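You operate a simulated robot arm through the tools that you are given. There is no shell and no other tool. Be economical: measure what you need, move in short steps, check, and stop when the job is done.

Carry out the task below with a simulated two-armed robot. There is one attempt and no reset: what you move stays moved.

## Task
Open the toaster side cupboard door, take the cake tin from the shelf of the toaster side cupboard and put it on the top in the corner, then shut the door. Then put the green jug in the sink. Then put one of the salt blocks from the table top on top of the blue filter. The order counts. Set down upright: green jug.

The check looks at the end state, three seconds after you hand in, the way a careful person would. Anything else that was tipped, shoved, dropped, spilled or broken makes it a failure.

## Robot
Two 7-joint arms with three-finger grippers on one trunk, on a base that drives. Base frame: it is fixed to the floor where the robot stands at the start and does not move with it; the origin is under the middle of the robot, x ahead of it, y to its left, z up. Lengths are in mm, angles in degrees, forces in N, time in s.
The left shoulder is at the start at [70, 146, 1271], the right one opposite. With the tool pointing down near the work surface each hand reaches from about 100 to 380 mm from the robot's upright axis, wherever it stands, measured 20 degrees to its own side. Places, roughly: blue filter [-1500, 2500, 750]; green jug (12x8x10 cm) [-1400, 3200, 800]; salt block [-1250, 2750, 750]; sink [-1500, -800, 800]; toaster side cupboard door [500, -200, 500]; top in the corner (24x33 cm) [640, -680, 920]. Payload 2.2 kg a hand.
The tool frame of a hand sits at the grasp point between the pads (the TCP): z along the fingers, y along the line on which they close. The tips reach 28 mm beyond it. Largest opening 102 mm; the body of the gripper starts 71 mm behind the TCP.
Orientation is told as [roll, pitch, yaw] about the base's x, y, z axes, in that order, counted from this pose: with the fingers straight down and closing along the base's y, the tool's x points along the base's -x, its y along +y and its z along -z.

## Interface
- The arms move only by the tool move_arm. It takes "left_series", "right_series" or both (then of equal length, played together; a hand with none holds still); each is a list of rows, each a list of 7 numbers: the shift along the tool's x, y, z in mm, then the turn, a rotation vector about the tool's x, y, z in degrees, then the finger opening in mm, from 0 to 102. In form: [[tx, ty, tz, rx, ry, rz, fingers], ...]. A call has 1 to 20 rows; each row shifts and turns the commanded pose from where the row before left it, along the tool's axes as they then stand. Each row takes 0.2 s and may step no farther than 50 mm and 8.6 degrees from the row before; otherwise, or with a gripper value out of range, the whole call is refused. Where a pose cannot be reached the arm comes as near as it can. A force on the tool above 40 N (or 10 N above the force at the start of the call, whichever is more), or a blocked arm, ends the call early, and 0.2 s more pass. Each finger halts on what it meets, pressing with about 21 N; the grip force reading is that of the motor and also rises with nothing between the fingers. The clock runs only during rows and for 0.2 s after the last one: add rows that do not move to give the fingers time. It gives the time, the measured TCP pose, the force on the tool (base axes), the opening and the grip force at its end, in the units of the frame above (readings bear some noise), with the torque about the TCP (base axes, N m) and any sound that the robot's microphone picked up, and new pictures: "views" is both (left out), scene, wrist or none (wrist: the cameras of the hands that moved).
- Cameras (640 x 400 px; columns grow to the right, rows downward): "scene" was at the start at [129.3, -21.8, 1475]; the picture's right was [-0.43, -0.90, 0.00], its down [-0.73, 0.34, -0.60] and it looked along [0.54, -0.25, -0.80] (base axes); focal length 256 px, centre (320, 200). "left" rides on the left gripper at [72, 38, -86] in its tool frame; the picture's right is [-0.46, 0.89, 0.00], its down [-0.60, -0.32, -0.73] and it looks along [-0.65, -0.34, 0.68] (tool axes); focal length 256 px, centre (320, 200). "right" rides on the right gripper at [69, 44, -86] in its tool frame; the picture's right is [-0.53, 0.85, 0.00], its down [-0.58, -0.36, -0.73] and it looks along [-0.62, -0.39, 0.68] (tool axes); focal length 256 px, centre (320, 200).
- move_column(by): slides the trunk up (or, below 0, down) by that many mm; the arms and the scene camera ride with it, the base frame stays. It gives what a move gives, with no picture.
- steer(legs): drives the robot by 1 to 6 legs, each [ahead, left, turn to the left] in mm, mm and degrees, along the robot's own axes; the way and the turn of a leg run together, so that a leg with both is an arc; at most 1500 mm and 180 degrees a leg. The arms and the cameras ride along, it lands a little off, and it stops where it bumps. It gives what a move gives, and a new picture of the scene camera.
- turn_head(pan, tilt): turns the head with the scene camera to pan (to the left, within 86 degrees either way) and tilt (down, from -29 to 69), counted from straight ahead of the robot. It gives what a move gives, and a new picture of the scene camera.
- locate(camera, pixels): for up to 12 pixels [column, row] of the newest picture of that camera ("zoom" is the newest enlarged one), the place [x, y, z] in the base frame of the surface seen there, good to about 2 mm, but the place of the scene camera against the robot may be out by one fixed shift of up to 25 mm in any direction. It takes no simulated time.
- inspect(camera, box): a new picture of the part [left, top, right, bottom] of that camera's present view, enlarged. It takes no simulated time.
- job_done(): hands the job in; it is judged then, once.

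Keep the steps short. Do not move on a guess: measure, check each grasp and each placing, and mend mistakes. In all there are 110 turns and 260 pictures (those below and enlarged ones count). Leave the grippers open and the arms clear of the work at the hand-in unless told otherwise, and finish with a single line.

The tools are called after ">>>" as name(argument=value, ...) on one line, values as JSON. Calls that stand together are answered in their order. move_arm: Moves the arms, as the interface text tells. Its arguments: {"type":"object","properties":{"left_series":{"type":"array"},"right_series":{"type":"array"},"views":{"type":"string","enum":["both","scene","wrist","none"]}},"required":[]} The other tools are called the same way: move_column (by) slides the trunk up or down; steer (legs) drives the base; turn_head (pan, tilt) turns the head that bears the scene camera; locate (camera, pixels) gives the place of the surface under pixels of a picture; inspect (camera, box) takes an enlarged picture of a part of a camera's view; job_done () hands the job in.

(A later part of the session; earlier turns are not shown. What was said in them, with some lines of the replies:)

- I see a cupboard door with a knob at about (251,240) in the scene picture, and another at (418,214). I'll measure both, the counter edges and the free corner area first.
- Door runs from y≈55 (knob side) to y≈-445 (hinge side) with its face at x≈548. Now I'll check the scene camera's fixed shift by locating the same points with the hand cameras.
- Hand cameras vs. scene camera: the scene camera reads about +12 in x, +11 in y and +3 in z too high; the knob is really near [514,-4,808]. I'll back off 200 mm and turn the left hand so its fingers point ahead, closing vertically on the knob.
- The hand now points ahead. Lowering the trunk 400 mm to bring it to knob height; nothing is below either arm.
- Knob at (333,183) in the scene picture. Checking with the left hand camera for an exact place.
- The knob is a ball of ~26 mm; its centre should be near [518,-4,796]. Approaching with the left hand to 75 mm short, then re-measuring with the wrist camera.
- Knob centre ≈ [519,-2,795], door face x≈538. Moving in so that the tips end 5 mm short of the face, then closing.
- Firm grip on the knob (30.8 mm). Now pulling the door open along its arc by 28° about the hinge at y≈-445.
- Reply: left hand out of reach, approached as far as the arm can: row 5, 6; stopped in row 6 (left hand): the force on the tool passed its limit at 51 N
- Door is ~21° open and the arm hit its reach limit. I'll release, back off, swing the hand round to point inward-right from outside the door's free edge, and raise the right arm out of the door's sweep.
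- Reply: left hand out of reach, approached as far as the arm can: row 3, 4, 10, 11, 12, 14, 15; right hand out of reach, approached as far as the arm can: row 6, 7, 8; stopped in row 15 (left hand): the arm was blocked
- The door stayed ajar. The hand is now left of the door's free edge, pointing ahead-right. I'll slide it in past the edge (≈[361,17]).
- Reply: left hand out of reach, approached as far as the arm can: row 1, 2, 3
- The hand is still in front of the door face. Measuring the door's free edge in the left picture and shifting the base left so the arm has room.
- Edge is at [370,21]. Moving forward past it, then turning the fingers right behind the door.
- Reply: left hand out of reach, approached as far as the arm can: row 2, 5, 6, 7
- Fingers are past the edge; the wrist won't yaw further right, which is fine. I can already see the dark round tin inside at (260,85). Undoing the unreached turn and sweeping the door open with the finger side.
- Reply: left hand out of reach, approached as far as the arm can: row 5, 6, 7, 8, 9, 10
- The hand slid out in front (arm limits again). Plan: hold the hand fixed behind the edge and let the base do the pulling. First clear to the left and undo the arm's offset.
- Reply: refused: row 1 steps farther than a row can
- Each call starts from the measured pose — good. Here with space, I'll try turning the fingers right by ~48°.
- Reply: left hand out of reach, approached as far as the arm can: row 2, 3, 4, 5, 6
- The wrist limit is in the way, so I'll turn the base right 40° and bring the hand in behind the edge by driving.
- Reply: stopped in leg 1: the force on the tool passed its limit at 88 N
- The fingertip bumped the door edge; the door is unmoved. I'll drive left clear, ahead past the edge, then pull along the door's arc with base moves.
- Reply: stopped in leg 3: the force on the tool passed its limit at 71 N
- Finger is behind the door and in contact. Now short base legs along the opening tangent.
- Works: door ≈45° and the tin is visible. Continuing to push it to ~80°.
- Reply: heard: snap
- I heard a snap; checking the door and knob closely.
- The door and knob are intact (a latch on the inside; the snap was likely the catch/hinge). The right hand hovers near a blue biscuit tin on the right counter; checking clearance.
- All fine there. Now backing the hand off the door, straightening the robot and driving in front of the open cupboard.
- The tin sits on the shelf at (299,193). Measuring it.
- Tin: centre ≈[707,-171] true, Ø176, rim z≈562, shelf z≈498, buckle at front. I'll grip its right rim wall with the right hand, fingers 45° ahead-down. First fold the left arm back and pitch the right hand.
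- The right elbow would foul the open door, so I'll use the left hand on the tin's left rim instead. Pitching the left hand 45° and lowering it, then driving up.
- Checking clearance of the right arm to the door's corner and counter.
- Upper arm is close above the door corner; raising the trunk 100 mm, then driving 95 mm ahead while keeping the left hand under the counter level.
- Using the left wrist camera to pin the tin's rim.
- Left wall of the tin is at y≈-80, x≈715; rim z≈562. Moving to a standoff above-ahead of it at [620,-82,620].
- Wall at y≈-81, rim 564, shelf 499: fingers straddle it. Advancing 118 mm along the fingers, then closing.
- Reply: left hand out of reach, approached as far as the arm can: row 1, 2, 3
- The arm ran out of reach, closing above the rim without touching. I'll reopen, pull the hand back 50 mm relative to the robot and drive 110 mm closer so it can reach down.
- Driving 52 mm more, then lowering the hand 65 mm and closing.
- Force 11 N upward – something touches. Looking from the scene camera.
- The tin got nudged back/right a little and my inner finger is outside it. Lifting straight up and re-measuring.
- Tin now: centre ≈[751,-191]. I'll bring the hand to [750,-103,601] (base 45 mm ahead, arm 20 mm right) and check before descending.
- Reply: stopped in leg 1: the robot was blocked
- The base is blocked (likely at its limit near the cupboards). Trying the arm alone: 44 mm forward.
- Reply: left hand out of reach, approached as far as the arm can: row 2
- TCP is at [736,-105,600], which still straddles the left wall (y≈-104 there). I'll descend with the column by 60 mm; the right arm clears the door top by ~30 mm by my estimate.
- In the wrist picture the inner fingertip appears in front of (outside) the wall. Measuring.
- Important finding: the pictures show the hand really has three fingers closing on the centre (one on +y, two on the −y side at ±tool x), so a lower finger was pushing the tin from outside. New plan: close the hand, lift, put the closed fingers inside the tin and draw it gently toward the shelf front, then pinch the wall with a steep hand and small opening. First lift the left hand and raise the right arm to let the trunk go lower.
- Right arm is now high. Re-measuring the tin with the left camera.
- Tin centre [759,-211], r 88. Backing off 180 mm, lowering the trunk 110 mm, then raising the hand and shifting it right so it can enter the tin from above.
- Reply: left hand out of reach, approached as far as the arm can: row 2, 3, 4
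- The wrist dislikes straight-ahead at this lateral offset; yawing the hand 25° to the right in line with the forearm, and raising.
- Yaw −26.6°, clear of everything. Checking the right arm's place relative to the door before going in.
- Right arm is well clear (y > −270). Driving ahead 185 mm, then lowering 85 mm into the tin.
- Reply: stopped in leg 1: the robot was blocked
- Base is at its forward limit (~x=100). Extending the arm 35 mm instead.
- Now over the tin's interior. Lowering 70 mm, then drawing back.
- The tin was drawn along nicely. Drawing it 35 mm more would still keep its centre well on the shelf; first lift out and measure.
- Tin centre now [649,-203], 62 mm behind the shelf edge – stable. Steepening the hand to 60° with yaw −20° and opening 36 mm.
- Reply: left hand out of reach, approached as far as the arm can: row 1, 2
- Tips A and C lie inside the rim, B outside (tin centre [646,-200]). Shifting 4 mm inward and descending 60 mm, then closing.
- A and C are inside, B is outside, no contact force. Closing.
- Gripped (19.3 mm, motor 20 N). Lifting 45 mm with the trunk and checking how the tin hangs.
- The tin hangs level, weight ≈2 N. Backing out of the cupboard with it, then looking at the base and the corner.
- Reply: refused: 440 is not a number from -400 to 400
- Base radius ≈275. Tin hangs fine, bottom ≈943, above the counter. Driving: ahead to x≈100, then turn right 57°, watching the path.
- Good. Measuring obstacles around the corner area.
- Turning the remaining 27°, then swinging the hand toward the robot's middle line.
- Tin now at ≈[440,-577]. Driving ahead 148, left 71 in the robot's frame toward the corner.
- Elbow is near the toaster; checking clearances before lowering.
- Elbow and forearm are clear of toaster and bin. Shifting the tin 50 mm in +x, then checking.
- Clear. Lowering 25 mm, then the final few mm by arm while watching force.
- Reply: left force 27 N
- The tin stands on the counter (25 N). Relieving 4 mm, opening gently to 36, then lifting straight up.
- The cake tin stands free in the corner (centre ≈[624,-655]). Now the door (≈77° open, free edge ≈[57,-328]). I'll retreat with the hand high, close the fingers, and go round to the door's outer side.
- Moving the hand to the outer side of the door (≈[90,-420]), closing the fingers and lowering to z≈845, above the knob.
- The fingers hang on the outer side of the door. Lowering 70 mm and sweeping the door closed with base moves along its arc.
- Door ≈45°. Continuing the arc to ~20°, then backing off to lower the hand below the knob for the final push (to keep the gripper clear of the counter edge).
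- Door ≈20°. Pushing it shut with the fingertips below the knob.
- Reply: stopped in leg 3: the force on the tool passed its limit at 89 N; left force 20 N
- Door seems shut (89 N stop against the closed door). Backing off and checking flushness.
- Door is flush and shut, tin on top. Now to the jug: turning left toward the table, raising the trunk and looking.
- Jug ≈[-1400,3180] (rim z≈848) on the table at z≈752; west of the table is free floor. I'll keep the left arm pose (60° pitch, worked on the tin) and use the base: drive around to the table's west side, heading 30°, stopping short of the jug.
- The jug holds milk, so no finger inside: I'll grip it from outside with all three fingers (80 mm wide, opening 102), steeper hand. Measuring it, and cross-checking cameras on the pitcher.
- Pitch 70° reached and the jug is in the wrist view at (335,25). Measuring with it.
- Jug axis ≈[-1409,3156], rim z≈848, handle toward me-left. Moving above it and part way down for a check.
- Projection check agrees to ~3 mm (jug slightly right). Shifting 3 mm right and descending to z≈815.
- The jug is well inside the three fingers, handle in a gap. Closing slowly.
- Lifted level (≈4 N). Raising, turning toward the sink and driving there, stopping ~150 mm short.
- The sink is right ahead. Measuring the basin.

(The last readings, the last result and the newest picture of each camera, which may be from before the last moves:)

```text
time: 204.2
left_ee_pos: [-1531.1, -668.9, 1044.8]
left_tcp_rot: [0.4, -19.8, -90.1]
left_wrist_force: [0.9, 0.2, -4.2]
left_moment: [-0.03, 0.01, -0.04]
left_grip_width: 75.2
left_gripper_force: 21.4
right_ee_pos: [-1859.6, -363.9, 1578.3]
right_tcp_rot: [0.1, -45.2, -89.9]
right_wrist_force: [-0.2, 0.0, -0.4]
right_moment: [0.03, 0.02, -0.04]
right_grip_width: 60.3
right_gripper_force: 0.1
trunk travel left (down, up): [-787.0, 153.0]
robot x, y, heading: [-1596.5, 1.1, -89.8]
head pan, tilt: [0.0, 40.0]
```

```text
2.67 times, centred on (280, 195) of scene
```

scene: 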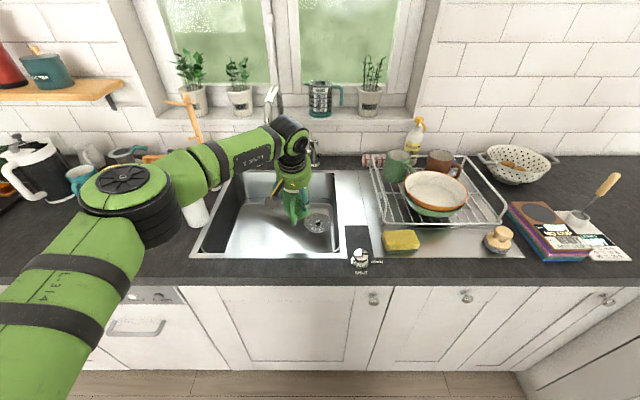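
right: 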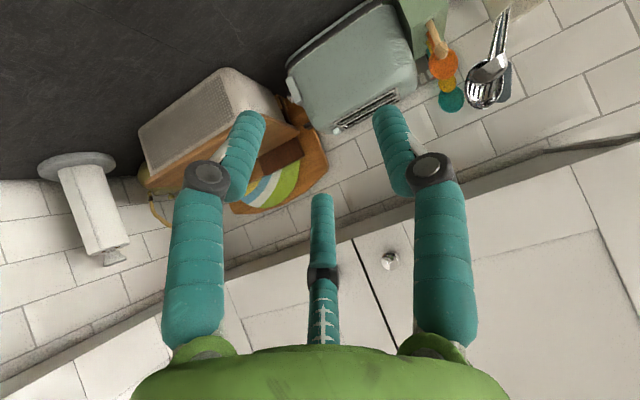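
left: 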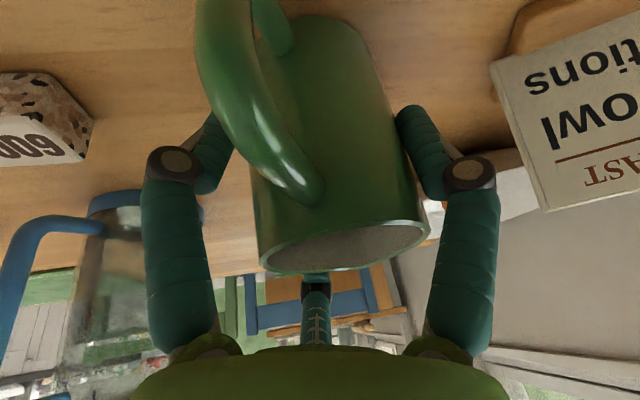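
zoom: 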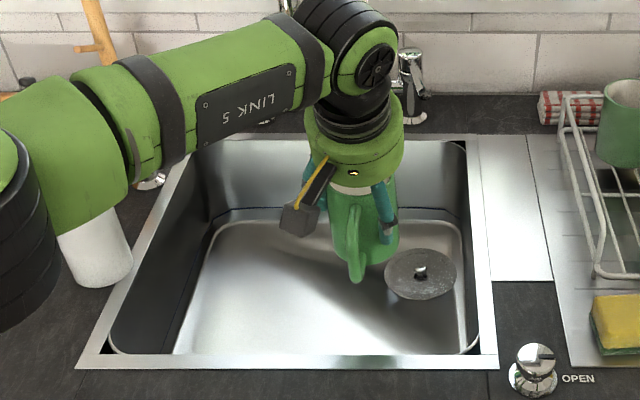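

Basin floor z≈752, x −1633…−1265, y −938…−575 (true). Moving the jug over the flat part at ≈[-1483,-743] and lowering.

>>> steer(legs=[[75, 46, 0]])

>>> move_column(by=-205)

>>> move_arm(left_series=[[1, 0, 2.8, 0, 0, 0, 40], [1, 0, 2.8, 0, 0, 0, 40], [1, 0, 2.8, 0, 0, 0, 40], [0, 0, 0, 0, 0, 0, 40]], views="wrist")

>>> inspect(camera="scene", box=[190, 120, 370, 270])

```text
time: 205.3
left_ee_pos: [-1488.5, -739.7, 1048.2]
left_tcp_rot: [0.3, -20.2, -90.0]
left_wrist_force: [-1.5, 0.2, -4.4]
left_moment: [-0.04, -0.06, 0.02]
left_grip_width: 75.3
left_gripper_force: 20.9
right_ee_pos: [-1816.4, -430.8, 1581.8]
right_tcp_rot: [0.4, -45.6, -90.1]
right_wrist_force: [-0.8, 0.3, 1.2]
right_moment: [-0.05, -0.03, 0.0]
right_grip_width: 59.9
right_gripper_force: 0.1
trunk travel left (down, up): [-787.0, 153.0]
robot x, y, heading: [-1545.5, -72.2, -90.1]
head pan, tilt: [0.0, 40.0]
```

scene: 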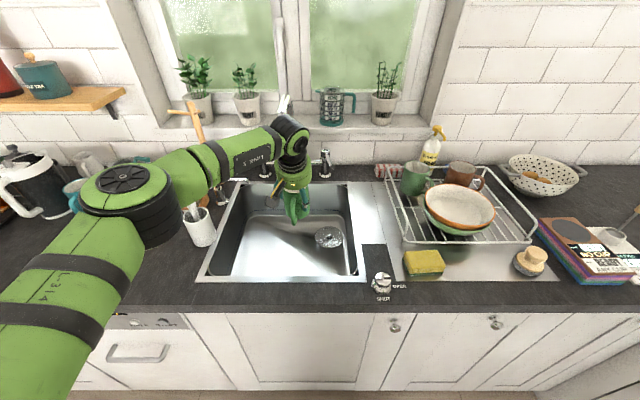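

```text
time: 207.6
left_ee_pos: [-1486.3, -743.3, 840.3]
left_tcp_rot: [0.4, -19.8, -90.1]
left_wrist_force: [-0.7, -0.6, -3.5]
left_moment: [-0.02, 0.05, 0.0]
left_grip_width: 75.5
left_gripper_force: 21.2
right_ee_pos: [-1814.2, -437.1, 1374.9]
right_tcp_rot: [0.1, -45.3, -89.9]
right_wrist_force: [0.1, 0.1, -0.5]
right_moment: [-0.03, -0.02, 0.0]
right_grip_width: 59.9
right_gripper_force: 0.0
trunk travel left (down, up): [-582.0, 358.0]
robot x, y, heading: [-1549.3, -69.7, -90.2]
head pan, tilt: [0.0, 40.0]
```

```text
time: 208.6
left_ee_pos: [-1486.1, -743.2, 832.3]
left_tcp_rot: [0.3, -19.9, -90.1]
left_wrist_force: [0.1, -0.3, -3.7]
left_moment: [0.0, 0.02, -0.02]
left_grip_width: 75.2
left_gripper_force: 21.3
right_ee_pos: [-1813.0, -436.8, 1374.6]
right_tcp_rot: [0.2, -45.3, -90.0]
right_wrist_force: [0.1, -0.4, -0.4]
right_moment: [-0.02, -0.01, -0.01]
right_grip_width: 60.2
right_gripper_force: 0.1
trunk travel left (down, up): [-582.0, 358.0]
robot x, y, heading: [-1550.4, -73.4, -89.9]
head pan, tilt: [0.0, 40.0]
```

left: 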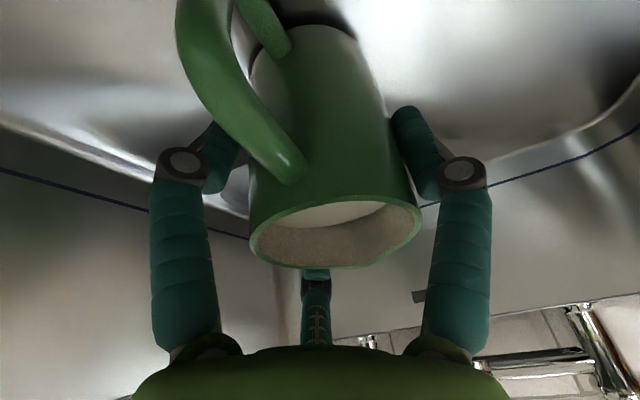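

```text
2.67 times, centred on (280, 195) of scene
```

zoom: 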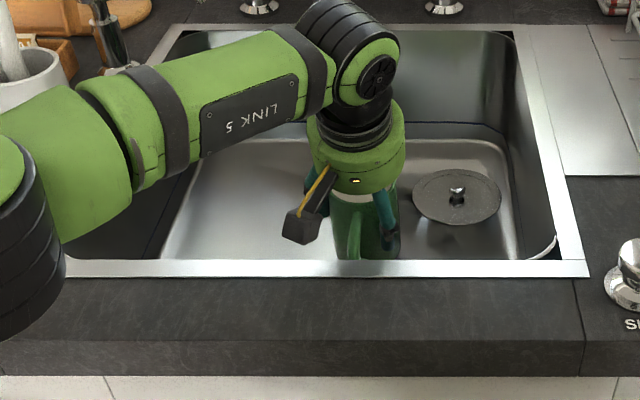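

No contact yet at 832. Continuing down in 3 mm rows.

>>> move_arm(left_series=[[1, 0, 2.8, 0, 0, 0, 40], [1, 0, 2.8, 0, 0, 0, 40], [1, 0, 2.8, 0, 0, 0, 40], [1, 0, 2.8, 0, 0, 0, 40], [0, 0, 0, 0, 0, 0, 40]], views="none")

```text
time: 209.8
left_ee_pos: [-1486.1, -742.2, 822.7]
left_tcp_rot: [0.3, -20.3, -90.1]
left_wrist_force: [1.0, -2.6, 15.6]
left_moment: [0.21, -0.13, -0.08]
left_grip_width: 76.1
left_gripper_force: 20.5
right_ee_pos: [-1813.7, -433.2, 1376.5]
right_tcp_rot: [0.2, -45.3, -89.9]
right_wrist_force: [0.0, 0.0, -0.1]
right_moment: [-0.02, 0.03, 0.01]
right_grip_width: 60.2
right_gripper_force: 0.0
trunk travel left (down, up): [-582.0, 358.0]
robot x, y, heading: [-1549.1, -72.3, -89.9]
head pan, tilt: [0.0, 40.0]
```

The jug rests on the basin floor (15 N). Opening slowly to full, then rising straight up.

>>> move_arm(left_series=[[0, 0, -1, 0, 0, 0, 76], [0, 0, 0, 0, 0, 0, 80], [0, 0, 0, 0, 0, 0, 86], [0, 0, 0, 0, 0, 0, 94], [0, 0, 0, 0, 0, 0, 102], [0, 0, 0, 0, 0, 0, 102]], views="none")

>>> move_column(by=240)

>>> inspect(camera="scene", box=[190, 120, 370, 270])

```text
time: 211.2
left_ee_pos: [-1486.2, -741.7, 821.5]
left_tcp_rot: [0.3, -20.1, -90.1]
left_wrist_force: [0.3, 0.3, 0.0]
left_moment: [-0.02, -0.02, 0.01]
left_grip_width: 102.0
left_gripper_force: 0.1
right_ee_pos: [-1813.7, -436.4, 1375.7]
right_tcp_rot: [0.2, -45.3, -89.9]
right_wrist_force: [0.1, 0.1, 0.6]
right_moment: [-0.01, 0.0, 0.01]
right_grip_width: 60.0
right_gripper_force: 0.0
trunk travel left (down, up): [-582.0, 358.0]
robot x, y, heading: [-1551.7, -76.2, -89.7]
head pan, tilt: [0.0, 40.0]
```

```text
time: 213.7
left_ee_pos: [-1485.8, -742.4, 1061.7]
left_tcp_rot: [0.4, -20.0, -90.1]
left_wrist_force: [0.3, 0.5, -0.7]
left_moment: [0.0, -0.01, 0.02]
left_grip_width: 102.0
left_gripper_force: 0.0
right_ee_pos: [-1812.7, -435.7, 1614.6]
right_tcp_rot: [0.2, -45.3, -89.9]
right_wrist_force: [0.0, 0.3, 0.0]
right_moment: [-0.03, 0.0, 0.03]
right_grip_width: 59.9
right_gripper_force: 0.0
trunk travel left (down, up): [-822.0, 118.0]
robot x, y, heading: [-1547.9, -73.3, -89.9]
head pan, tilt: [0.0, 40.0]
```

```text
2.67 times, centred on (280, 195) of scene
```

zoom: 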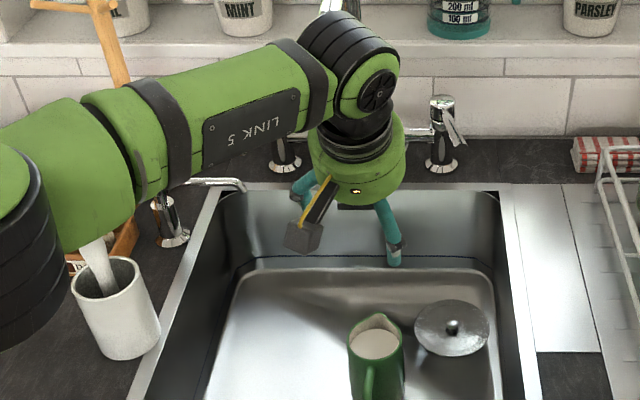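

The green jug stands upright in the sink. Now back to the table's west side, heading 0, for a salt block near [-1318,2755].

>>> steer(legs=[[-1330, -300, 0], [-1434, -197, 0], [0, 0, 90]])

>>> move_arm(left_series=[[0, 0, 0, 0, 0, 0, 80], [0, 0, 0, 0, 0, 0, 64], [0, 0, 0, 0, 0, 0, 64]], views="wrist")

>>> turn_head(pan=-5, tilt=45)

```text
time: 231.0
left_ee_pos: [-1373.6, 2726.3, 1062.1]
left_tcp_rot: [0.2, -19.9, -0.6]
left_wrist_force: [-0.1, -0.3, 0.9]
left_moment: [0.02, 0.01, 0.01]
left_grip_width: 102.3
left_gripper_force: 0.1
right_ee_pos: [-1683.9, 2400.3, 1614.1]
right_tcp_rot: [0.2, -45.2, -0.5]
right_wrist_force: [0.2, 0.1, 0.9]
right_moment: [0.03, -0.02, 0.0]
right_grip_width: 60.1
right_gripper_force: 0.2
trunk travel left (down, up): [-822.0, 118.0]
robot x, y, heading: [-2041.8, 2669.2, -0.5]
head pan, tilt: [0.0, 40.0]
```

scene: 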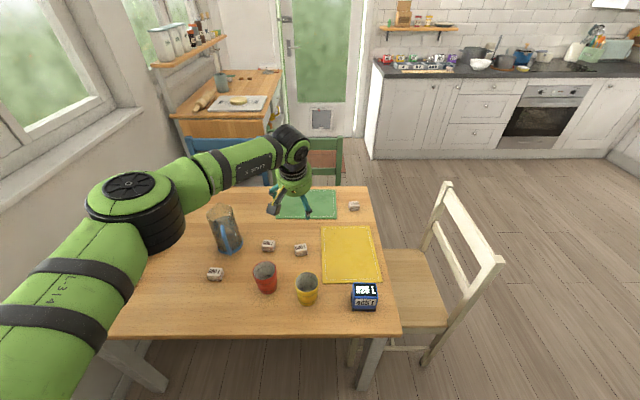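

```text
time: 231.8
left_ee_pos: [-1373.8, 2726.9, 1060.6]
left_tcp_rot: [0.3, -20.0, -0.6]
left_wrist_force: [0.0, -0.9, 0.2]
left_moment: [-0.02, 0.04, -0.04]
left_grip_width: 63.9
left_gripper_force: 0.1
right_ee_pos: [-1683.0, 2401.4, 1613.8]
right_tcp_rot: [0.2, -45.3, -0.5]
right_wrist_force: [1.1, 0.4, -0.5]
right_moment: [0.0, -0.03, 0.0]
right_grip_width: 59.8
right_gripper_force: 0.1
trunk travel left (down, up): [-822.0, 118.0]
robot x, y, heading: [-2046.7, 2670.7, -0.5]
head pan, tilt: [0.0, 40.0]
```

left: 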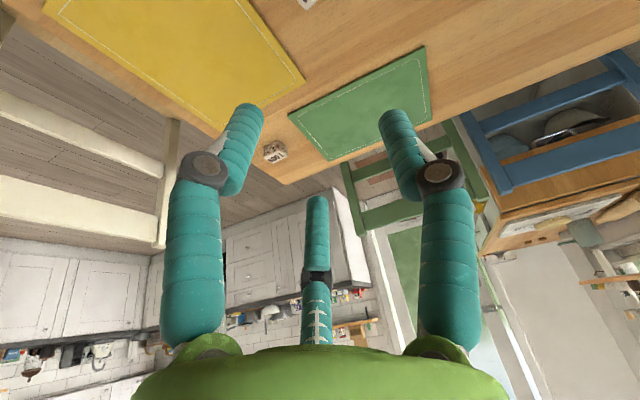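

```text
time: 232.4
left_ee_pos: [-1374.3, 2727.0, 1061.5]
left_tcp_rot: [0.3, -20.0, -0.6]
left_wrist_force: [0.2, 0.6, 0.3]
left_moment: [0.03, 0.01, 0.01]
left_grip_width: 64.1
left_gripper_force: 0.0
right_ee_pos: [-1683.4, 2400.9, 1614.2]
right_tcp_rot: [0.1, -45.2, -0.4]
right_wrist_force: [-0.2, -0.7, -0.3]
right_moment: [-0.02, 0.0, -0.01]
right_grip_width: 60.2
right_gripper_force: 0.0
trunk travel left (down, up): [-822.0, 118.0]
robot x, y, heading: [-2043.5, 2672.1, -0.5]
head pan, tilt: [-5.0, 45.0]
```

scene: 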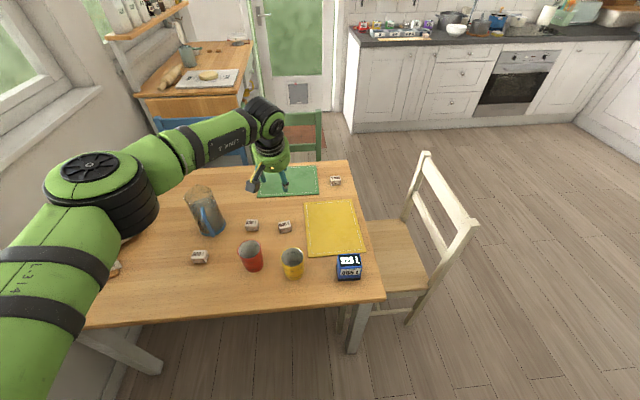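

>>> inspect(camera="scene", box=[230, 200, 390, 300])

>>> locate(camera="scene", pixels=[[284, 224], [284, 230], [278, 225], [291, 225], [348, 258], [338, 260], [360, 258], [348, 272], [340, 279], [360, 277], [280, 236]])

>>> locate(camera="left", pixels=[[302, 80], [425, 48], [431, 125], [330, 160], [290, 118]])

>>> locate(camera="scene", pixels=[[353, 200], [318, 167], [319, 194], [258, 195]])

```text
4.00 times, centred on (310, 250) of scene
```

zoom: 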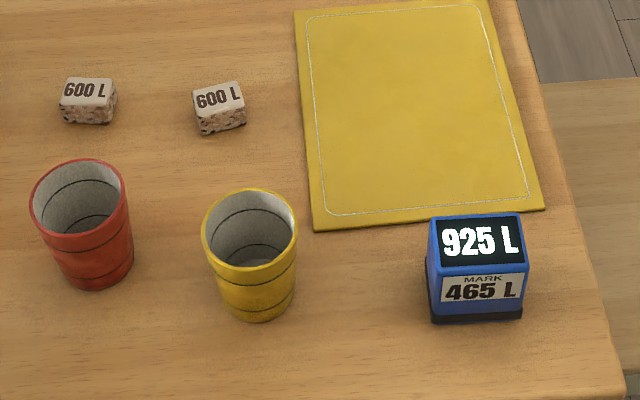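

```text
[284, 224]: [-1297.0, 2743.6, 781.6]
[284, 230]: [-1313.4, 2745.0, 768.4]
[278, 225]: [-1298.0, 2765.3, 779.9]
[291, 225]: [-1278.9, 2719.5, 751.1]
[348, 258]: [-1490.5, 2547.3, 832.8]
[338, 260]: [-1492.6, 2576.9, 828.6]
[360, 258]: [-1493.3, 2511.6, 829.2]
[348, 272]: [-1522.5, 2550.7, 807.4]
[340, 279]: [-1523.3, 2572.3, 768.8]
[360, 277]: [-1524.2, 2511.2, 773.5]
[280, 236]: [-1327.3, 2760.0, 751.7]
```

```text
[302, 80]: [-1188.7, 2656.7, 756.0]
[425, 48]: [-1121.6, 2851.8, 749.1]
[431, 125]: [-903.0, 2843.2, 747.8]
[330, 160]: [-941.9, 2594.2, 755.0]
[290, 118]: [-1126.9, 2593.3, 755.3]
```

```text
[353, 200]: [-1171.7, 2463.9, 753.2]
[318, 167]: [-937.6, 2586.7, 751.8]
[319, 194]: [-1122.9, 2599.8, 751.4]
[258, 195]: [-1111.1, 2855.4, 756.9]
```

Block ≈[-1306,2739], top 779; filter top centre ≈[-1501,2540], z≈827. The small block needs a vertical hand: retracting and turning the tool straight down, driving ahead, lowering to a check height.

>>> move_arm(left_series=[[40, 0, 0, 0, 4, 0, 64], [40, 0, 0, 0, 4, 0, 64], [40, 0, 0, 0, 4, 0, 64], [40, 0, 0, 0, 4, 0, 64], [40, 0, 0, 0, 4, 0, 64], [0, 0, 0, 0, 0, 0, 64]], views="none")

>>> steer(legs=[[240, 12, 0]])

>>> inspect(camera="left", box=[0, 0, 640, 400])

```text
time: 233.8
left_ee_pos: [-1568.7, 2726.9, 1020.2]
left_tcp_rot: [0.4, 0.1, -0.4]
left_wrist_force: [0.1, 0.6, 0.3]
left_moment: [-0.02, 0.02, 0.03]
left_grip_width: 63.9
left_gripper_force: 0.0
right_ee_pos: [-1682.4, 2401.3, 1614.2]
right_tcp_rot: [0.2, -45.3, -0.4]
right_wrist_force: [0.1, 0.4, 0.3]
right_moment: [0.0, 0.0, -0.01]
right_grip_width: 60.1
right_gripper_force: 0.0
trunk travel left (down, up): [-822.0, 118.0]
robot x, y, heading: [-2042.0, 2670.0, -0.1]
head pan, tilt: [-5.0, 45.0]
```

```text
time: 235.6
left_ee_pos: [-1332.0, 2736.8, 1021.3]
left_tcp_rot: [0.3, -0.1, -0.5]
left_wrist_force: [-0.8, 0.3, -0.2]
left_moment: [0.0, -0.04, -0.03]
left_grip_width: 64.2
left_gripper_force: 0.1
right_ee_pos: [-1447.7, 2411.7, 1615.8]
right_tcp_rot: [0.3, -45.5, -0.4]
right_wrist_force: [0.2, -0.1, 0.0]
right_moment: [-0.01, -0.05, -0.01]
right_grip_width: 60.1
right_gripper_force: 0.0
trunk travel left (down, up): [-822.0, 118.0]
robot x, y, heading: [-1809.0, 2676.1, -0.4]
head pan, tilt: [-5.0, 45.0]
```

scene: 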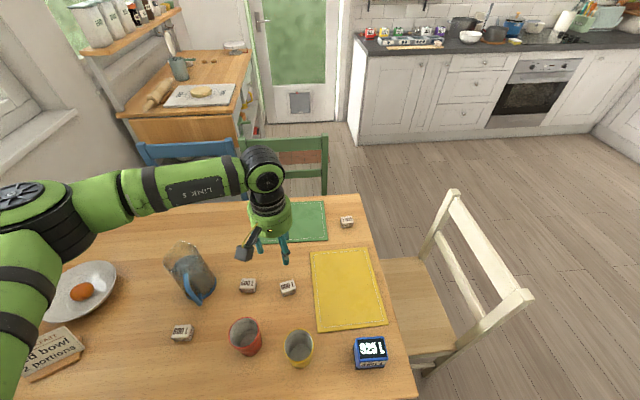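

```text
1.00 times, centred on (320, 200) of left (not enlarged: the box is as wide or as high as the picture)
```

zoom: 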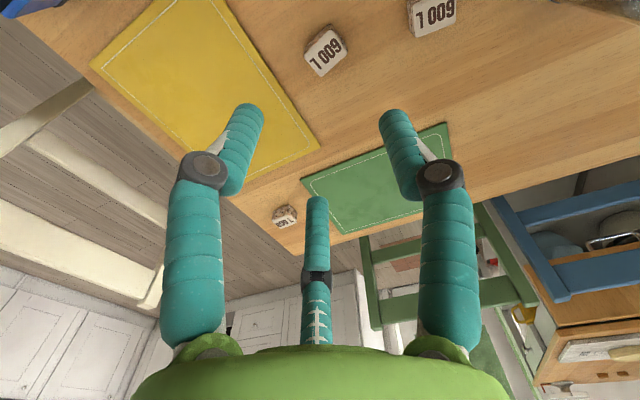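

Tool is vertical, and the block is in the wrist view at (325,50). Measuring it.

>>> locate(camera="zoom", pixels=[[325, 52], [305, 55], [328, 28], [346, 48], [318, 75], [345, 57], [320, 78], [300, 80]])

>>> inspect(camera="left", box=[270, 0, 390, 75])

```text
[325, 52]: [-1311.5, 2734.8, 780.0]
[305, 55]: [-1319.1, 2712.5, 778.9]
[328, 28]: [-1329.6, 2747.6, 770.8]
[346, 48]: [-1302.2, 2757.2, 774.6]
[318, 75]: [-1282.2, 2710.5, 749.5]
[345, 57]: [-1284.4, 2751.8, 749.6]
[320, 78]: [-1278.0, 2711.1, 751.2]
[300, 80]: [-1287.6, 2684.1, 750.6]
```

```text
5.33 times, centred on (330, 38) of left
```

zoom: 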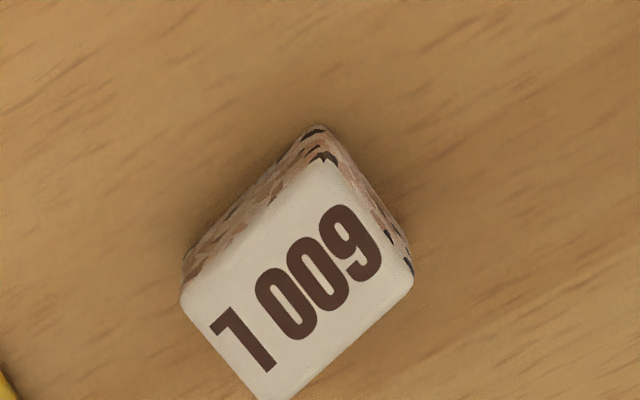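

Block centre [-1311,2735], long side along y. To keep the wrist camera away from the cups I'll yaw the hand −60° (equivalent finger pattern), align and lower to a check height.

>>> move_arm(left_series=[[-21, -5, 0, 0, 0, 0, 64], [0, 0, 0, 0, 0, 7.5, 64], [0, 0, 0, 0, 0, 7.5, 64], [0, 0, 0, 0, 0, 7.5, 64], [0, 0, 0, 0, 0, 7.5, 64], [0, 0, 0, 0, 0, 7.5, 64], [0, 0, 0, 0, 0, 7.5, 64], [0, 0, 0, 0, 0, 7.5, 64], [0, 0, 0, 0, 0, 7.5, 64], [0, 0, 0, 0, 0, 0, 64]], views="none")

>>> move_column(by=-150)

>>> inspect(camera="left", box=[0, 0, 640, 400])

>>> inspect(camera="scene", box=[150, 160, 390, 360])

```text
time: 237.8
left_ee_pos: [-1307.8, 2731.9, 1020.6]
left_tcp_rot: [0.1, 0.2, -56.9]
left_wrist_force: [-0.2, 0.1, 0.0]
left_moment: [0.01, 0.02, 0.03]
left_grip_width: 64.2
left_gripper_force: 0.0
left hand out of reach, approached as far as the arm can: row 9
right_ee_pos: [-1444.8, 2412.8, 1614.9]
right_tcp_rot: [0.2, -45.3, -0.3]
right_wrist_force: [0.2, -0.1, 0.0]
right_moment: [0.02, -0.01, 0.0]
right_grip_width: 60.1
right_gripper_force: 0.0
trunk travel left (down, up): [-822.0, 118.0]
robot x, y, heading: [-1805.6, 2679.8, -0.4]
head pan, tilt: [-5.0, 45.0]
```

```text
time: 239.6
left_ee_pos: [-1308.5, 2731.9, 868.9]
left_tcp_rot: [0.0, 0.2, -56.8]
left_wrist_force: [0.1, -0.4, 0.2]
left_moment: [0.01, -0.01, -0.03]
left_grip_width: 64.0
left_gripper_force: 0.1
right_ee_pos: [-1444.4, 2411.3, 1464.6]
right_tcp_rot: [0.1, -45.4, -0.4]
right_wrist_force: [0.1, 0.4, -0.5]
right_moment: [0.01, -0.01, 0.0]
right_grip_width: 60.1
right_gripper_force: 0.1
trunk travel left (down, up): [-672.0, 268.0]
robot x, y, heading: [-1802.0, 2684.2, -0.8]
head pan, tilt: [-5.0, 45.0]
```

```text
1.00 times, centred on (320, 200) of left (not enlarged: the box is as wide or as high as the picture)
```

zoom: 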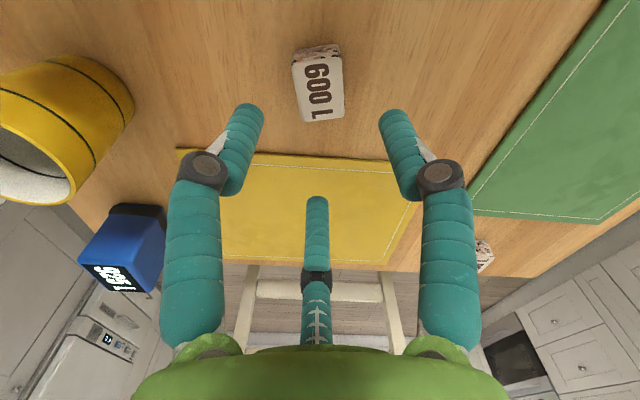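

```text
2.00 times, centred on (270, 260) of scene
```

zoom: 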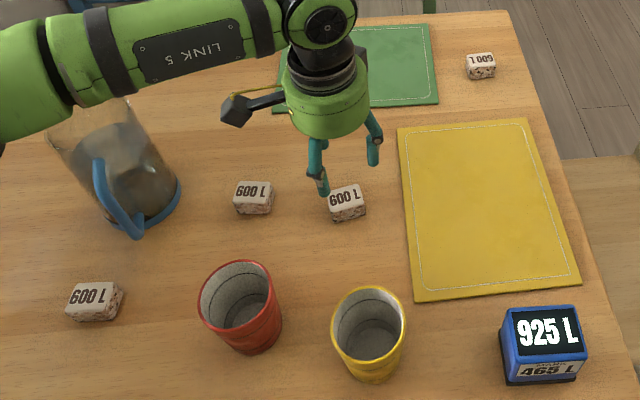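

>>> inspect(camera="left", box=[0, 0, 640, 400])

>>> locate(camera="zoom", pixels=[[319, 90], [295, 64], [340, 60], [304, 119], [343, 115], [130, 240], [165, 235], [120, 285], [90, 262], [150, 290]])

```text
1.00 times, centred on (320, 200) of left (not enlarged: the box is as wide or as high as the picture)
```

zoom: 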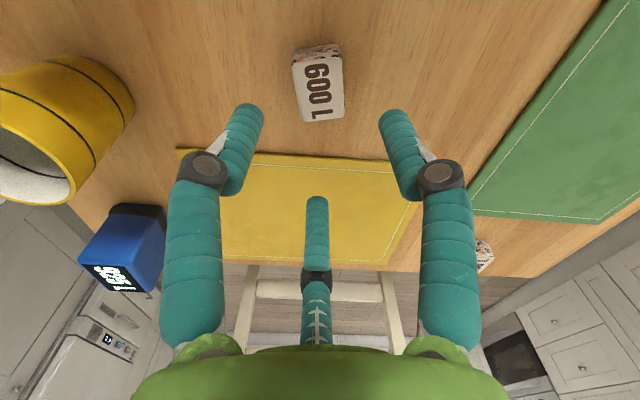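

```text
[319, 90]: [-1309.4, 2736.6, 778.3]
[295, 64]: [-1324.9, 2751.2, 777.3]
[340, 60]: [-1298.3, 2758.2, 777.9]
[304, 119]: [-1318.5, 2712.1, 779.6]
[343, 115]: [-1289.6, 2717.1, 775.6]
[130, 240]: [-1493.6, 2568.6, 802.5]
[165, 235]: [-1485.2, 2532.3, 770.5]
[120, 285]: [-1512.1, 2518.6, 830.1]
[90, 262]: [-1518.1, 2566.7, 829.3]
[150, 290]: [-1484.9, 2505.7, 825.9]
```

Block top centre [-1308,2735]; hand is centred. Lowering 84 mm, closing gently, then lifting.

>>> move_column(by=-83)

>>> move_arm(left_series=[[0, 0, 0, 0, 0, 0, 50], [0, 0, 0, 0, 0, 0, 40], [0, 0, 0, 0, 0, 0, 32], [0, 0, 0, 0, 0, 0, 20], [0, 0, 0, 0, 0, 0, 10], [0, 0, 0, 0, 0, 0, 10]], views="wrist")

>>> move_column(by=150)

>>> inspect(camera="left", box=[0, 0, 640, 400])

```text
time: 240.8
left_ee_pos: [-1309.6, 2731.1, 787.1]
left_tcp_rot: [0.1, 0.2, -56.8]
left_wrist_force: [-0.4, -0.1, 0.4]
left_moment: [-0.01, -0.01, 0.03]
left_grip_width: 64.1
left_gripper_force: 0.1
right_ee_pos: [-1445.0, 2411.4, 1383.0]
right_tcp_rot: [0.0, -45.4, -0.4]
right_wrist_force: [0.3, 0.4, -0.2]
right_moment: [0.02, 0.01, -0.03]
right_grip_width: 59.9
right_gripper_force: 0.1
trunk travel left (down, up): [-589.0, 351.0]
robot x, y, heading: [-1804.6, 2680.6, -0.6]
head pan, tilt: [-5.0, 45.0]
```

```text
time: 242.2
left_ee_pos: [-1309.3, 2731.4, 787.6]
left_tcp_rot: [0.2, 0.2, -56.8]
left_wrist_force: [0.2, -0.3, 0.9]
left_moment: [-0.04, -0.04, 0.0]
left_grip_width: 40.5
left_gripper_force: 20.9
right_ee_pos: [-1443.0, 2410.8, 1381.1]
right_tcp_rot: [0.2, -45.4, -0.4]
right_wrist_force: [-0.7, -0.5, 0.5]
right_moment: [-0.02, 0.04, -0.01]
right_grip_width: 59.8
right_gripper_force: 0.1
trunk travel left (down, up): [-589.0, 351.0]
robot x, y, heading: [-1801.4, 2679.1, -0.6]
head pan, tilt: [-5.0, 45.0]
```

left: 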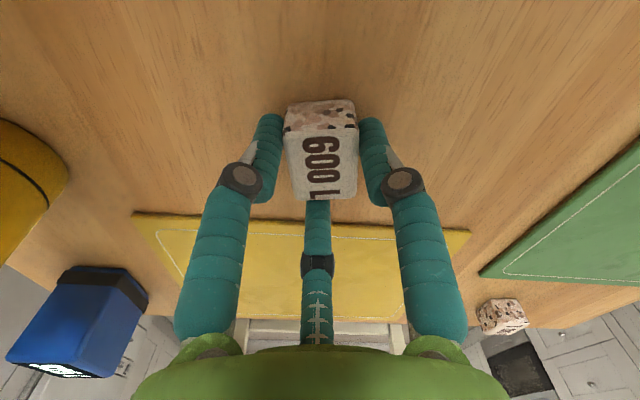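

```text
time: 243.9
left_ee_pos: [-1309.9, 2731.9, 937.5]
left_tcp_rot: [0.2, 0.3, -56.8]
left_wrist_force: [-0.3, 0.7, -0.9]
left_moment: [0.01, -0.04, -0.01]
left_grip_width: 40.5
left_gripper_force: 20.7
right_ee_pos: [-1444.1, 2410.4, 1531.6]
right_tcp_rot: [0.3, -45.4, -0.3]
right_wrist_force: [-0.4, 0.2, -0.1]
right_moment: [-0.01, -0.04, -0.04]
right_grip_width: 60.3
right_gripper_force: 0.0
trunk travel left (down, up): [-739.0, 201.0]
robot x, y, heading: [-1808.0, 2681.5, -0.5]
head pan, tilt: [-5.0, 45.0]
```

```text
1.00 times, centred on (320, 200) of left (not enlarged: the box is as wide or as high as the picture)
```

zoom: 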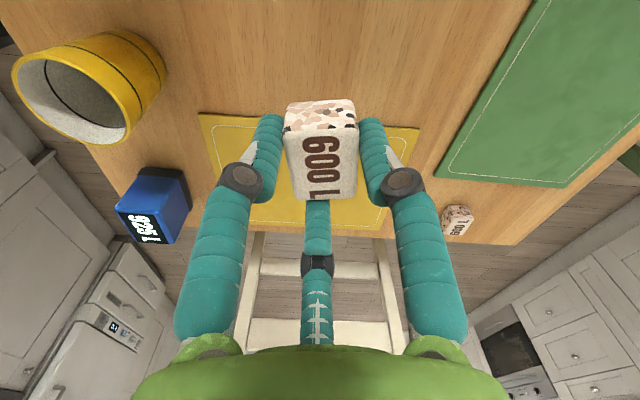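

Block held firmly (40.5 mm). Measuring the filter top in this wrist picture.

>>> locate(camera="zoom", pixels=[[118, 209], [150, 206], [166, 240], [129, 239], [142, 225], [155, 203], [186, 212], [172, 240], [122, 204], [160, 190]])

>>> inspect(camera="left", box=[90, 150, 210, 250])

```text
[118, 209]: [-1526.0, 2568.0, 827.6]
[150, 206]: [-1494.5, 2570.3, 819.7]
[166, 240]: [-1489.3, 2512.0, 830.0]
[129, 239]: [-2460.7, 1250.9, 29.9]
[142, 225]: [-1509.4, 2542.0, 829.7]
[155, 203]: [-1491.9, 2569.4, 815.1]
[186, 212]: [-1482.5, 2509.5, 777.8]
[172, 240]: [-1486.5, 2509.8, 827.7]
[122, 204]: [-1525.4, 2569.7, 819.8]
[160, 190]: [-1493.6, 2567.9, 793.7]
```

```text
4.00 times, centred on (150, 200) of left
```

zoom: 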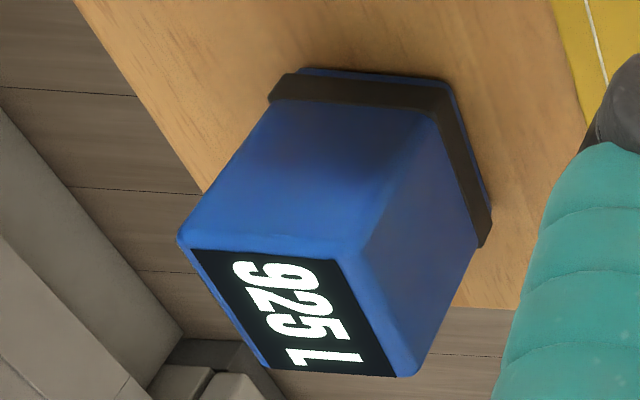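

Filter top centre [-1507.5,2540], z≈829. Driving so the block is above it.

>>> steer(legs=[[-199, -197, 0]])

>>> move_column(by=-50)

>>> inspect(camera="left", box=[0, 0, 640, 400])

>>> inspect(camera="scene", box=[150, 120, 390, 320])

```text
time: 245.9
left_ee_pos: [-1505.7, 2537.1, 936.8]
left_tcp_rot: [0.0, 0.2, -56.8]
left_wrist_force: [-0.3, -0.3, -0.5]
left_moment: [-0.02, 0.0, -0.02]
left_grip_width: 40.6
left_gripper_force: 21.5
right_ee_pos: [-1640.2, 2216.4, 1531.6]
right_tcp_rot: [0.0, -45.3, -0.4]
right_wrist_force: [0.4, 0.1, 0.8]
right_moment: [0.0, 0.03, -0.01]
right_grip_width: 60.1
right_gripper_force: 0.1
trunk travel left (down, up): [-739.0, 201.0]
robot x, y, heading: [-2006.5, 2485.7, -0.5]
head pan, tilt: [-5.0, 45.0]
```

scene: 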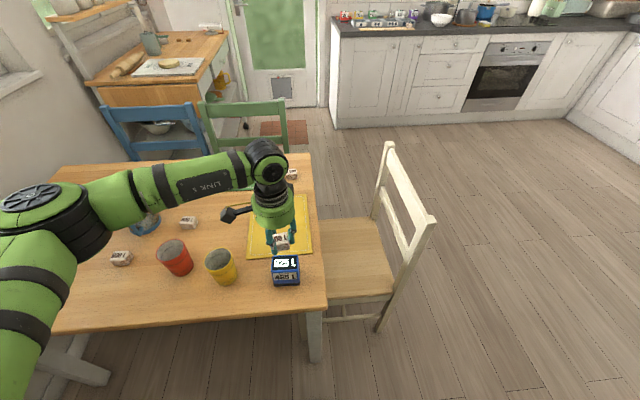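

```text
time: 246.8
left_ee_pos: [-1507.0, 2535.7, 887.8]
left_tcp_rot: [0.2, 0.3, -56.7]
left_wrist_force: [0.1, 1.0, -1.5]
left_moment: [0.04, -0.02, -0.03]
left_grip_width: 40.3
left_gripper_force: 21.0
right_ee_pos: [-1641.8, 2215.1, 1482.9]
right_tcp_rot: [0.1, -45.4, -0.2]
right_wrist_force: [0.2, -0.8, 0.5]
right_moment: [0.01, 0.02, 0.01]
right_grip_width: 59.9
right_gripper_force: 0.1
trunk travel left (down, up): [-689.0, 251.0]
robot x, y, heading: [-2006.1, 2487.2, -0.5]
head pan, tilt: [-5.0, 45.0]
```

```text
1.00 times, centred on (320, 200) of left (not enlarged: the box is as wide or as high as the picture)
```

zoom: 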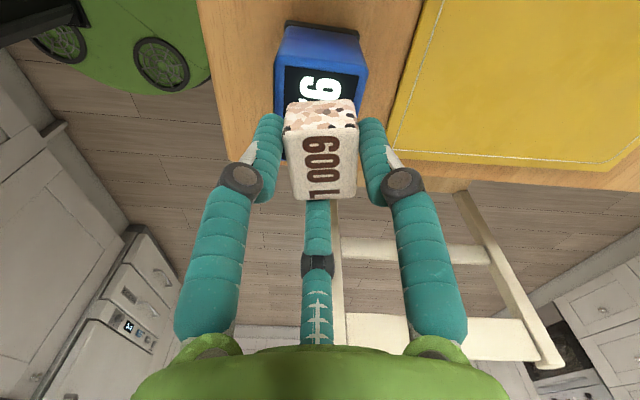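

```text
2.00 times, centred on (270, 220) of scene
```

zoom: 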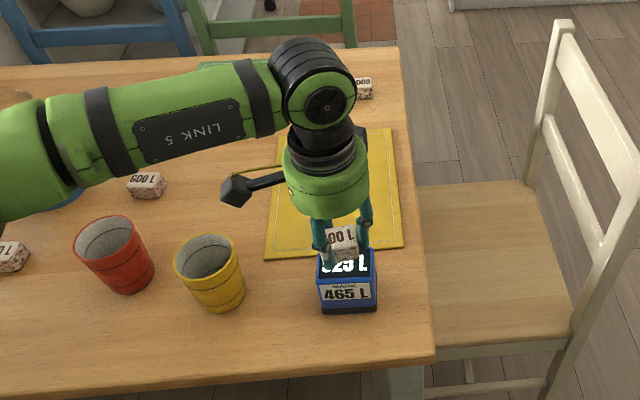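

Aligned, 23 mm above. Lowering 17 mm, then 2 mm rows to contact.

>>> move_column(by=-17)

>>> move_arm(left_series=[[0, 0, 2, 0, 0, 0, 10], [0, 0, 2, 0, 0, 0, 10], [0, 0, 2, 0, 0, 0, 10], [0, 0, 0, 0, 0, 0, 10]], views="wrist")

>>> inspect(camera="scene", box=[230, 200, 340, 300])

```text
time: 247.4
left_ee_pos: [-1507.0, 2534.9, 869.6]
left_tcp_rot: [0.1, 0.4, -56.7]
left_wrist_force: [-0.1, 0.0, -0.1]
left_moment: [0.0, 0.01, 0.01]
left_grip_width: 40.2
left_gripper_force: 20.5
right_ee_pos: [-1642.0, 2215.8, 1464.4]
right_tcp_rot: [0.2, -45.4, -0.4]
right_wrist_force: [0.6, -0.3, 0.7]
right_moment: [-0.03, -0.01, -0.05]
right_grip_width: 59.9
right_gripper_force: 0.1
trunk travel left (down, up): [-672.0, 268.0]
robot x, y, heading: [-1999.0, 2483.8, -0.3]
head pan, tilt: [-5.0, 45.0]
```

```text
time: 248.4
left_ee_pos: [-1506.8, 2534.8, 867.3]
left_tcp_rot: [0.2, 0.0, -56.7]
left_wrist_force: [3.2, 2.4, 16.7]
left_moment: [0.18, -0.02, 0.02]
left_grip_width: 40.4
left_gripper_force: 20.7
right_ee_pos: [-1645.2, 2214.3, 1465.3]
right_tcp_rot: [0.2, -45.5, -0.4]
right_wrist_force: [0.1, 0.0, 0.1]
right_moment: [0.02, -0.02, -0.02]
right_grip_width: 60.3
right_gripper_force: 0.0
trunk travel left (down, up): [-672.0, 268.0]
robot x, y, heading: [-2000.9, 2485.4, -0.5]
head pan, tilt: [-5.0, 45.0]
```

left: 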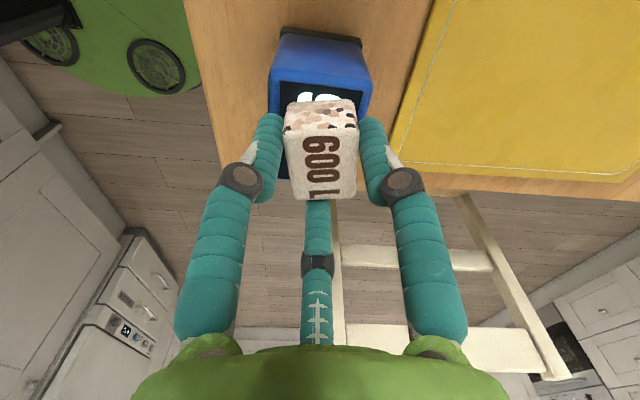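

```text
4.00 times, centred on (285, 250) of scene
```

zoom: 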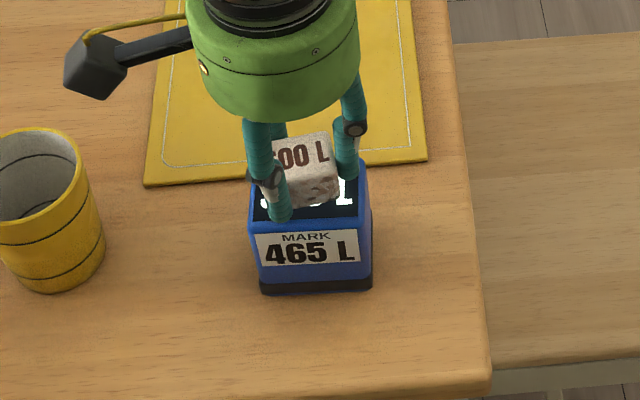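

The block rests on the filter (17 N). Relieving 1 mm, opening slowly and rising straight up.

>>> move_arm(left_series=[[0, 0, -1.5, 0, 0, 0, 40], [0, 0, 0, 0, 0, 0, 43], [0, 0, 0, 0, 0, 0, 48], [0, 0, 0, 0, 0, 0, 58], [0, 0, 0, 0, 0, 0, 70], [0, 0, 0, 0, 0, 0, 80], [0, 0, 0, 0, 0, 0, 80]], views="none")

>>> move_column(by=150)

>>> inspect(camera="scene", box=[150, 120, 390, 320])

>>> inspect(camera="left", box=[0, 0, 640, 400])

```text
time: 250.0
left_ee_pos: [-1506.7, 2536.8, 866.0]
left_tcp_rot: [0.1, 0.2, -56.8]
left_wrist_force: [-1.4, -0.1, 0.0]
left_moment: [-0.04, -0.03, -0.01]
left_grip_width: 80.1
left_gripper_force: 0.0
right_ee_pos: [-1642.4, 2215.1, 1464.9]
right_tcp_rot: [0.2, -45.5, -0.5]
right_wrist_force: [-0.8, -0.2, 0.1]
right_moment: [0.02, 0.0, 0.04]
right_grip_width: 59.9
right_gripper_force: 0.1
trunk travel left (down, up): [-672.0, 268.0]
robot x, y, heading: [-2008.5, 2481.2, -0.5]
head pan, tilt: [-5.0, 45.0]
```

```text
time: 251.8
left_ee_pos: [-1507.2, 2535.6, 1015.3]
left_tcp_rot: [0.1, 0.4, -56.8]
left_wrist_force: [-0.3, -0.5, 0.1]
left_moment: [-0.04, 0.05, -0.02]
left_grip_width: 80.0
left_gripper_force: 0.1
right_ee_pos: [-1642.3, 2214.5, 1615.2]
right_tcp_rot: [0.2, -45.3, -0.4]
right_wrist_force: [0.5, 0.3, 0.1]
right_moment: [-0.02, 0.02, 0.01]
right_grip_width: 60.1
right_gripper_force: 0.0
trunk travel left (down, up): [-822.0, 118.0]
robot x, y, heading: [-2001.6, 2486.1, -0.7]
head pan, tilt: [-5.0, 45.0]
```

```text
2.00 times, centred on (270, 220) of scene
```

zoom: 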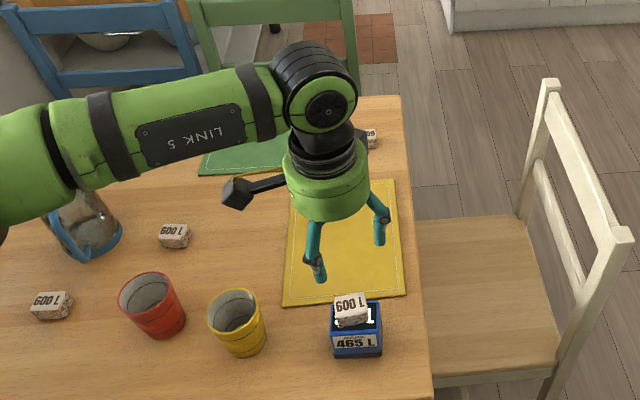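

```text
1.00 times, centred on (320, 200) of left (not enlarged: the box is as wide or as high as the picture)
5 turns are left
```

zoom: 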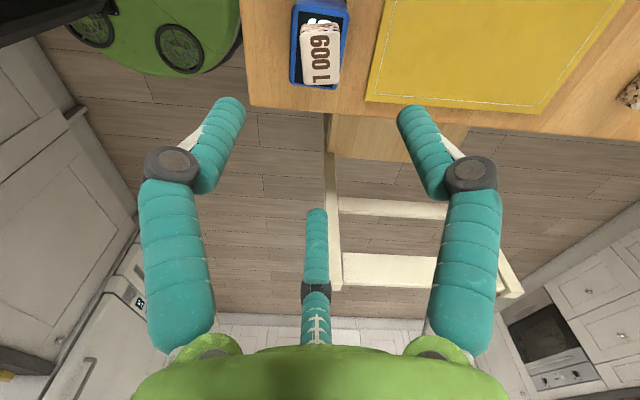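

The salt block lies flat on the blue filter. Backing clear and opening both grippers fully.

>>> steer(legs=[[-250, 0, 0]])

>>> move_arm(left_series=[[0, 0, 0, 0, 0, 0, 102], [0, 0, 0, 0, 0, 0, 102]], right_series=[[0, 0, 0, 0, 0, 0, 102], [0, 0, 0, 0, 0, 0, 102]], views="scene")

>>> inspect(camera="scene", box=[200, 120, 360, 240])

```text
time: 253.4
left_ee_pos: [-1698.1, 2538.7, 1017.7]
left_tcp_rot: [0.2, 0.1, -56.6]
left_wrist_force: [-1.1, -0.3, -0.1]
left_moment: [-0.01, -0.05, 0.0]
left_grip_width: 80.2
left_gripper_force: 0.0
right_ee_pos: [-1834.2, 2218.2, 1616.3]
right_tcp_rot: [0.0, -45.7, -0.1]
right_wrist_force: [-1.3, 0.3, 0.6]
right_moment: [-0.03, -0.05, 0.0]
right_grip_width: 60.2
right_gripper_force: 0.1
trunk travel left (down, up): [-822.0, 118.0]
robot x, y, heading: [-2187.0, 2484.8, -0.3]
head pan, tilt: [-5.0, 45.0]
stopped in leg 1: the robot was blocked; the commanded pose is now the measured one
```

scene: 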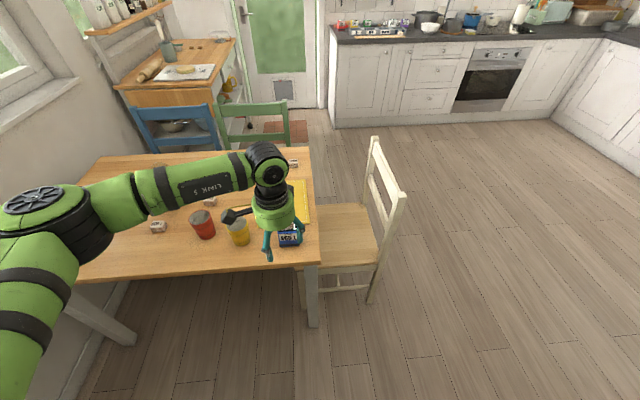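

```text
time: 254.0
left_ee_pos: [-1694.0, 2538.7, 1015.9]
left_tcp_rot: [0.2, 0.4, -56.5]
left_wrist_force: [0.0, -0.6, 0.6]
left_moment: [0.02, -0.02, 0.03]
left_grip_width: 101.9
left_gripper_force: 0.0
right_ee_pos: [-1828.5, 2218.4, 1616.1]
right_tcp_rot: [0.0, -45.4, -0.3]
right_wrist_force: [0.4, 0.5, -0.2]
right_moment: [-0.02, -0.04, 0.02]
right_grip_width: 101.9
right_gripper_force: 0.0
trunk travel left (down, up): [-822.0, 118.0]
robot x, y, heading: [-2188.3, 2484.6, -0.2]
head pan, tilt: [-5.0, 45.0]
```

scene: 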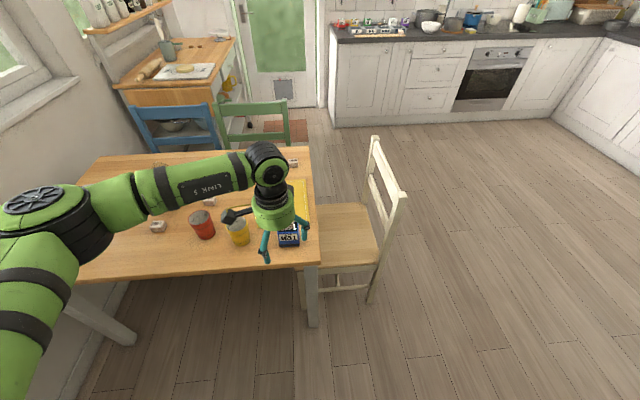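

```text
3.33 times, centred on (280, 180) of scene
4 turns are left
```

zoom: 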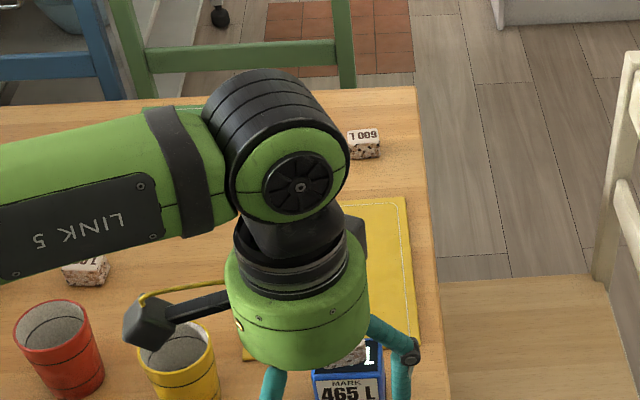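

The block is still on the filter, the hand is clear (190 mm away and well above), and both grippers are open. The base only touched the cupboard behind it. Handing in.

>>> job_done()

```text
The job is handed in.
```

The cake tin is on the top in the corner with the toaster side cupboard shut, the green jug stands upright in the sink, and a salt block sits on the blue filter; on the way I nudged the tin along its shelf, heard an unexplained snap while opening the door (no damage seen), and lightly bumped the base into the cupboard behind at the end.
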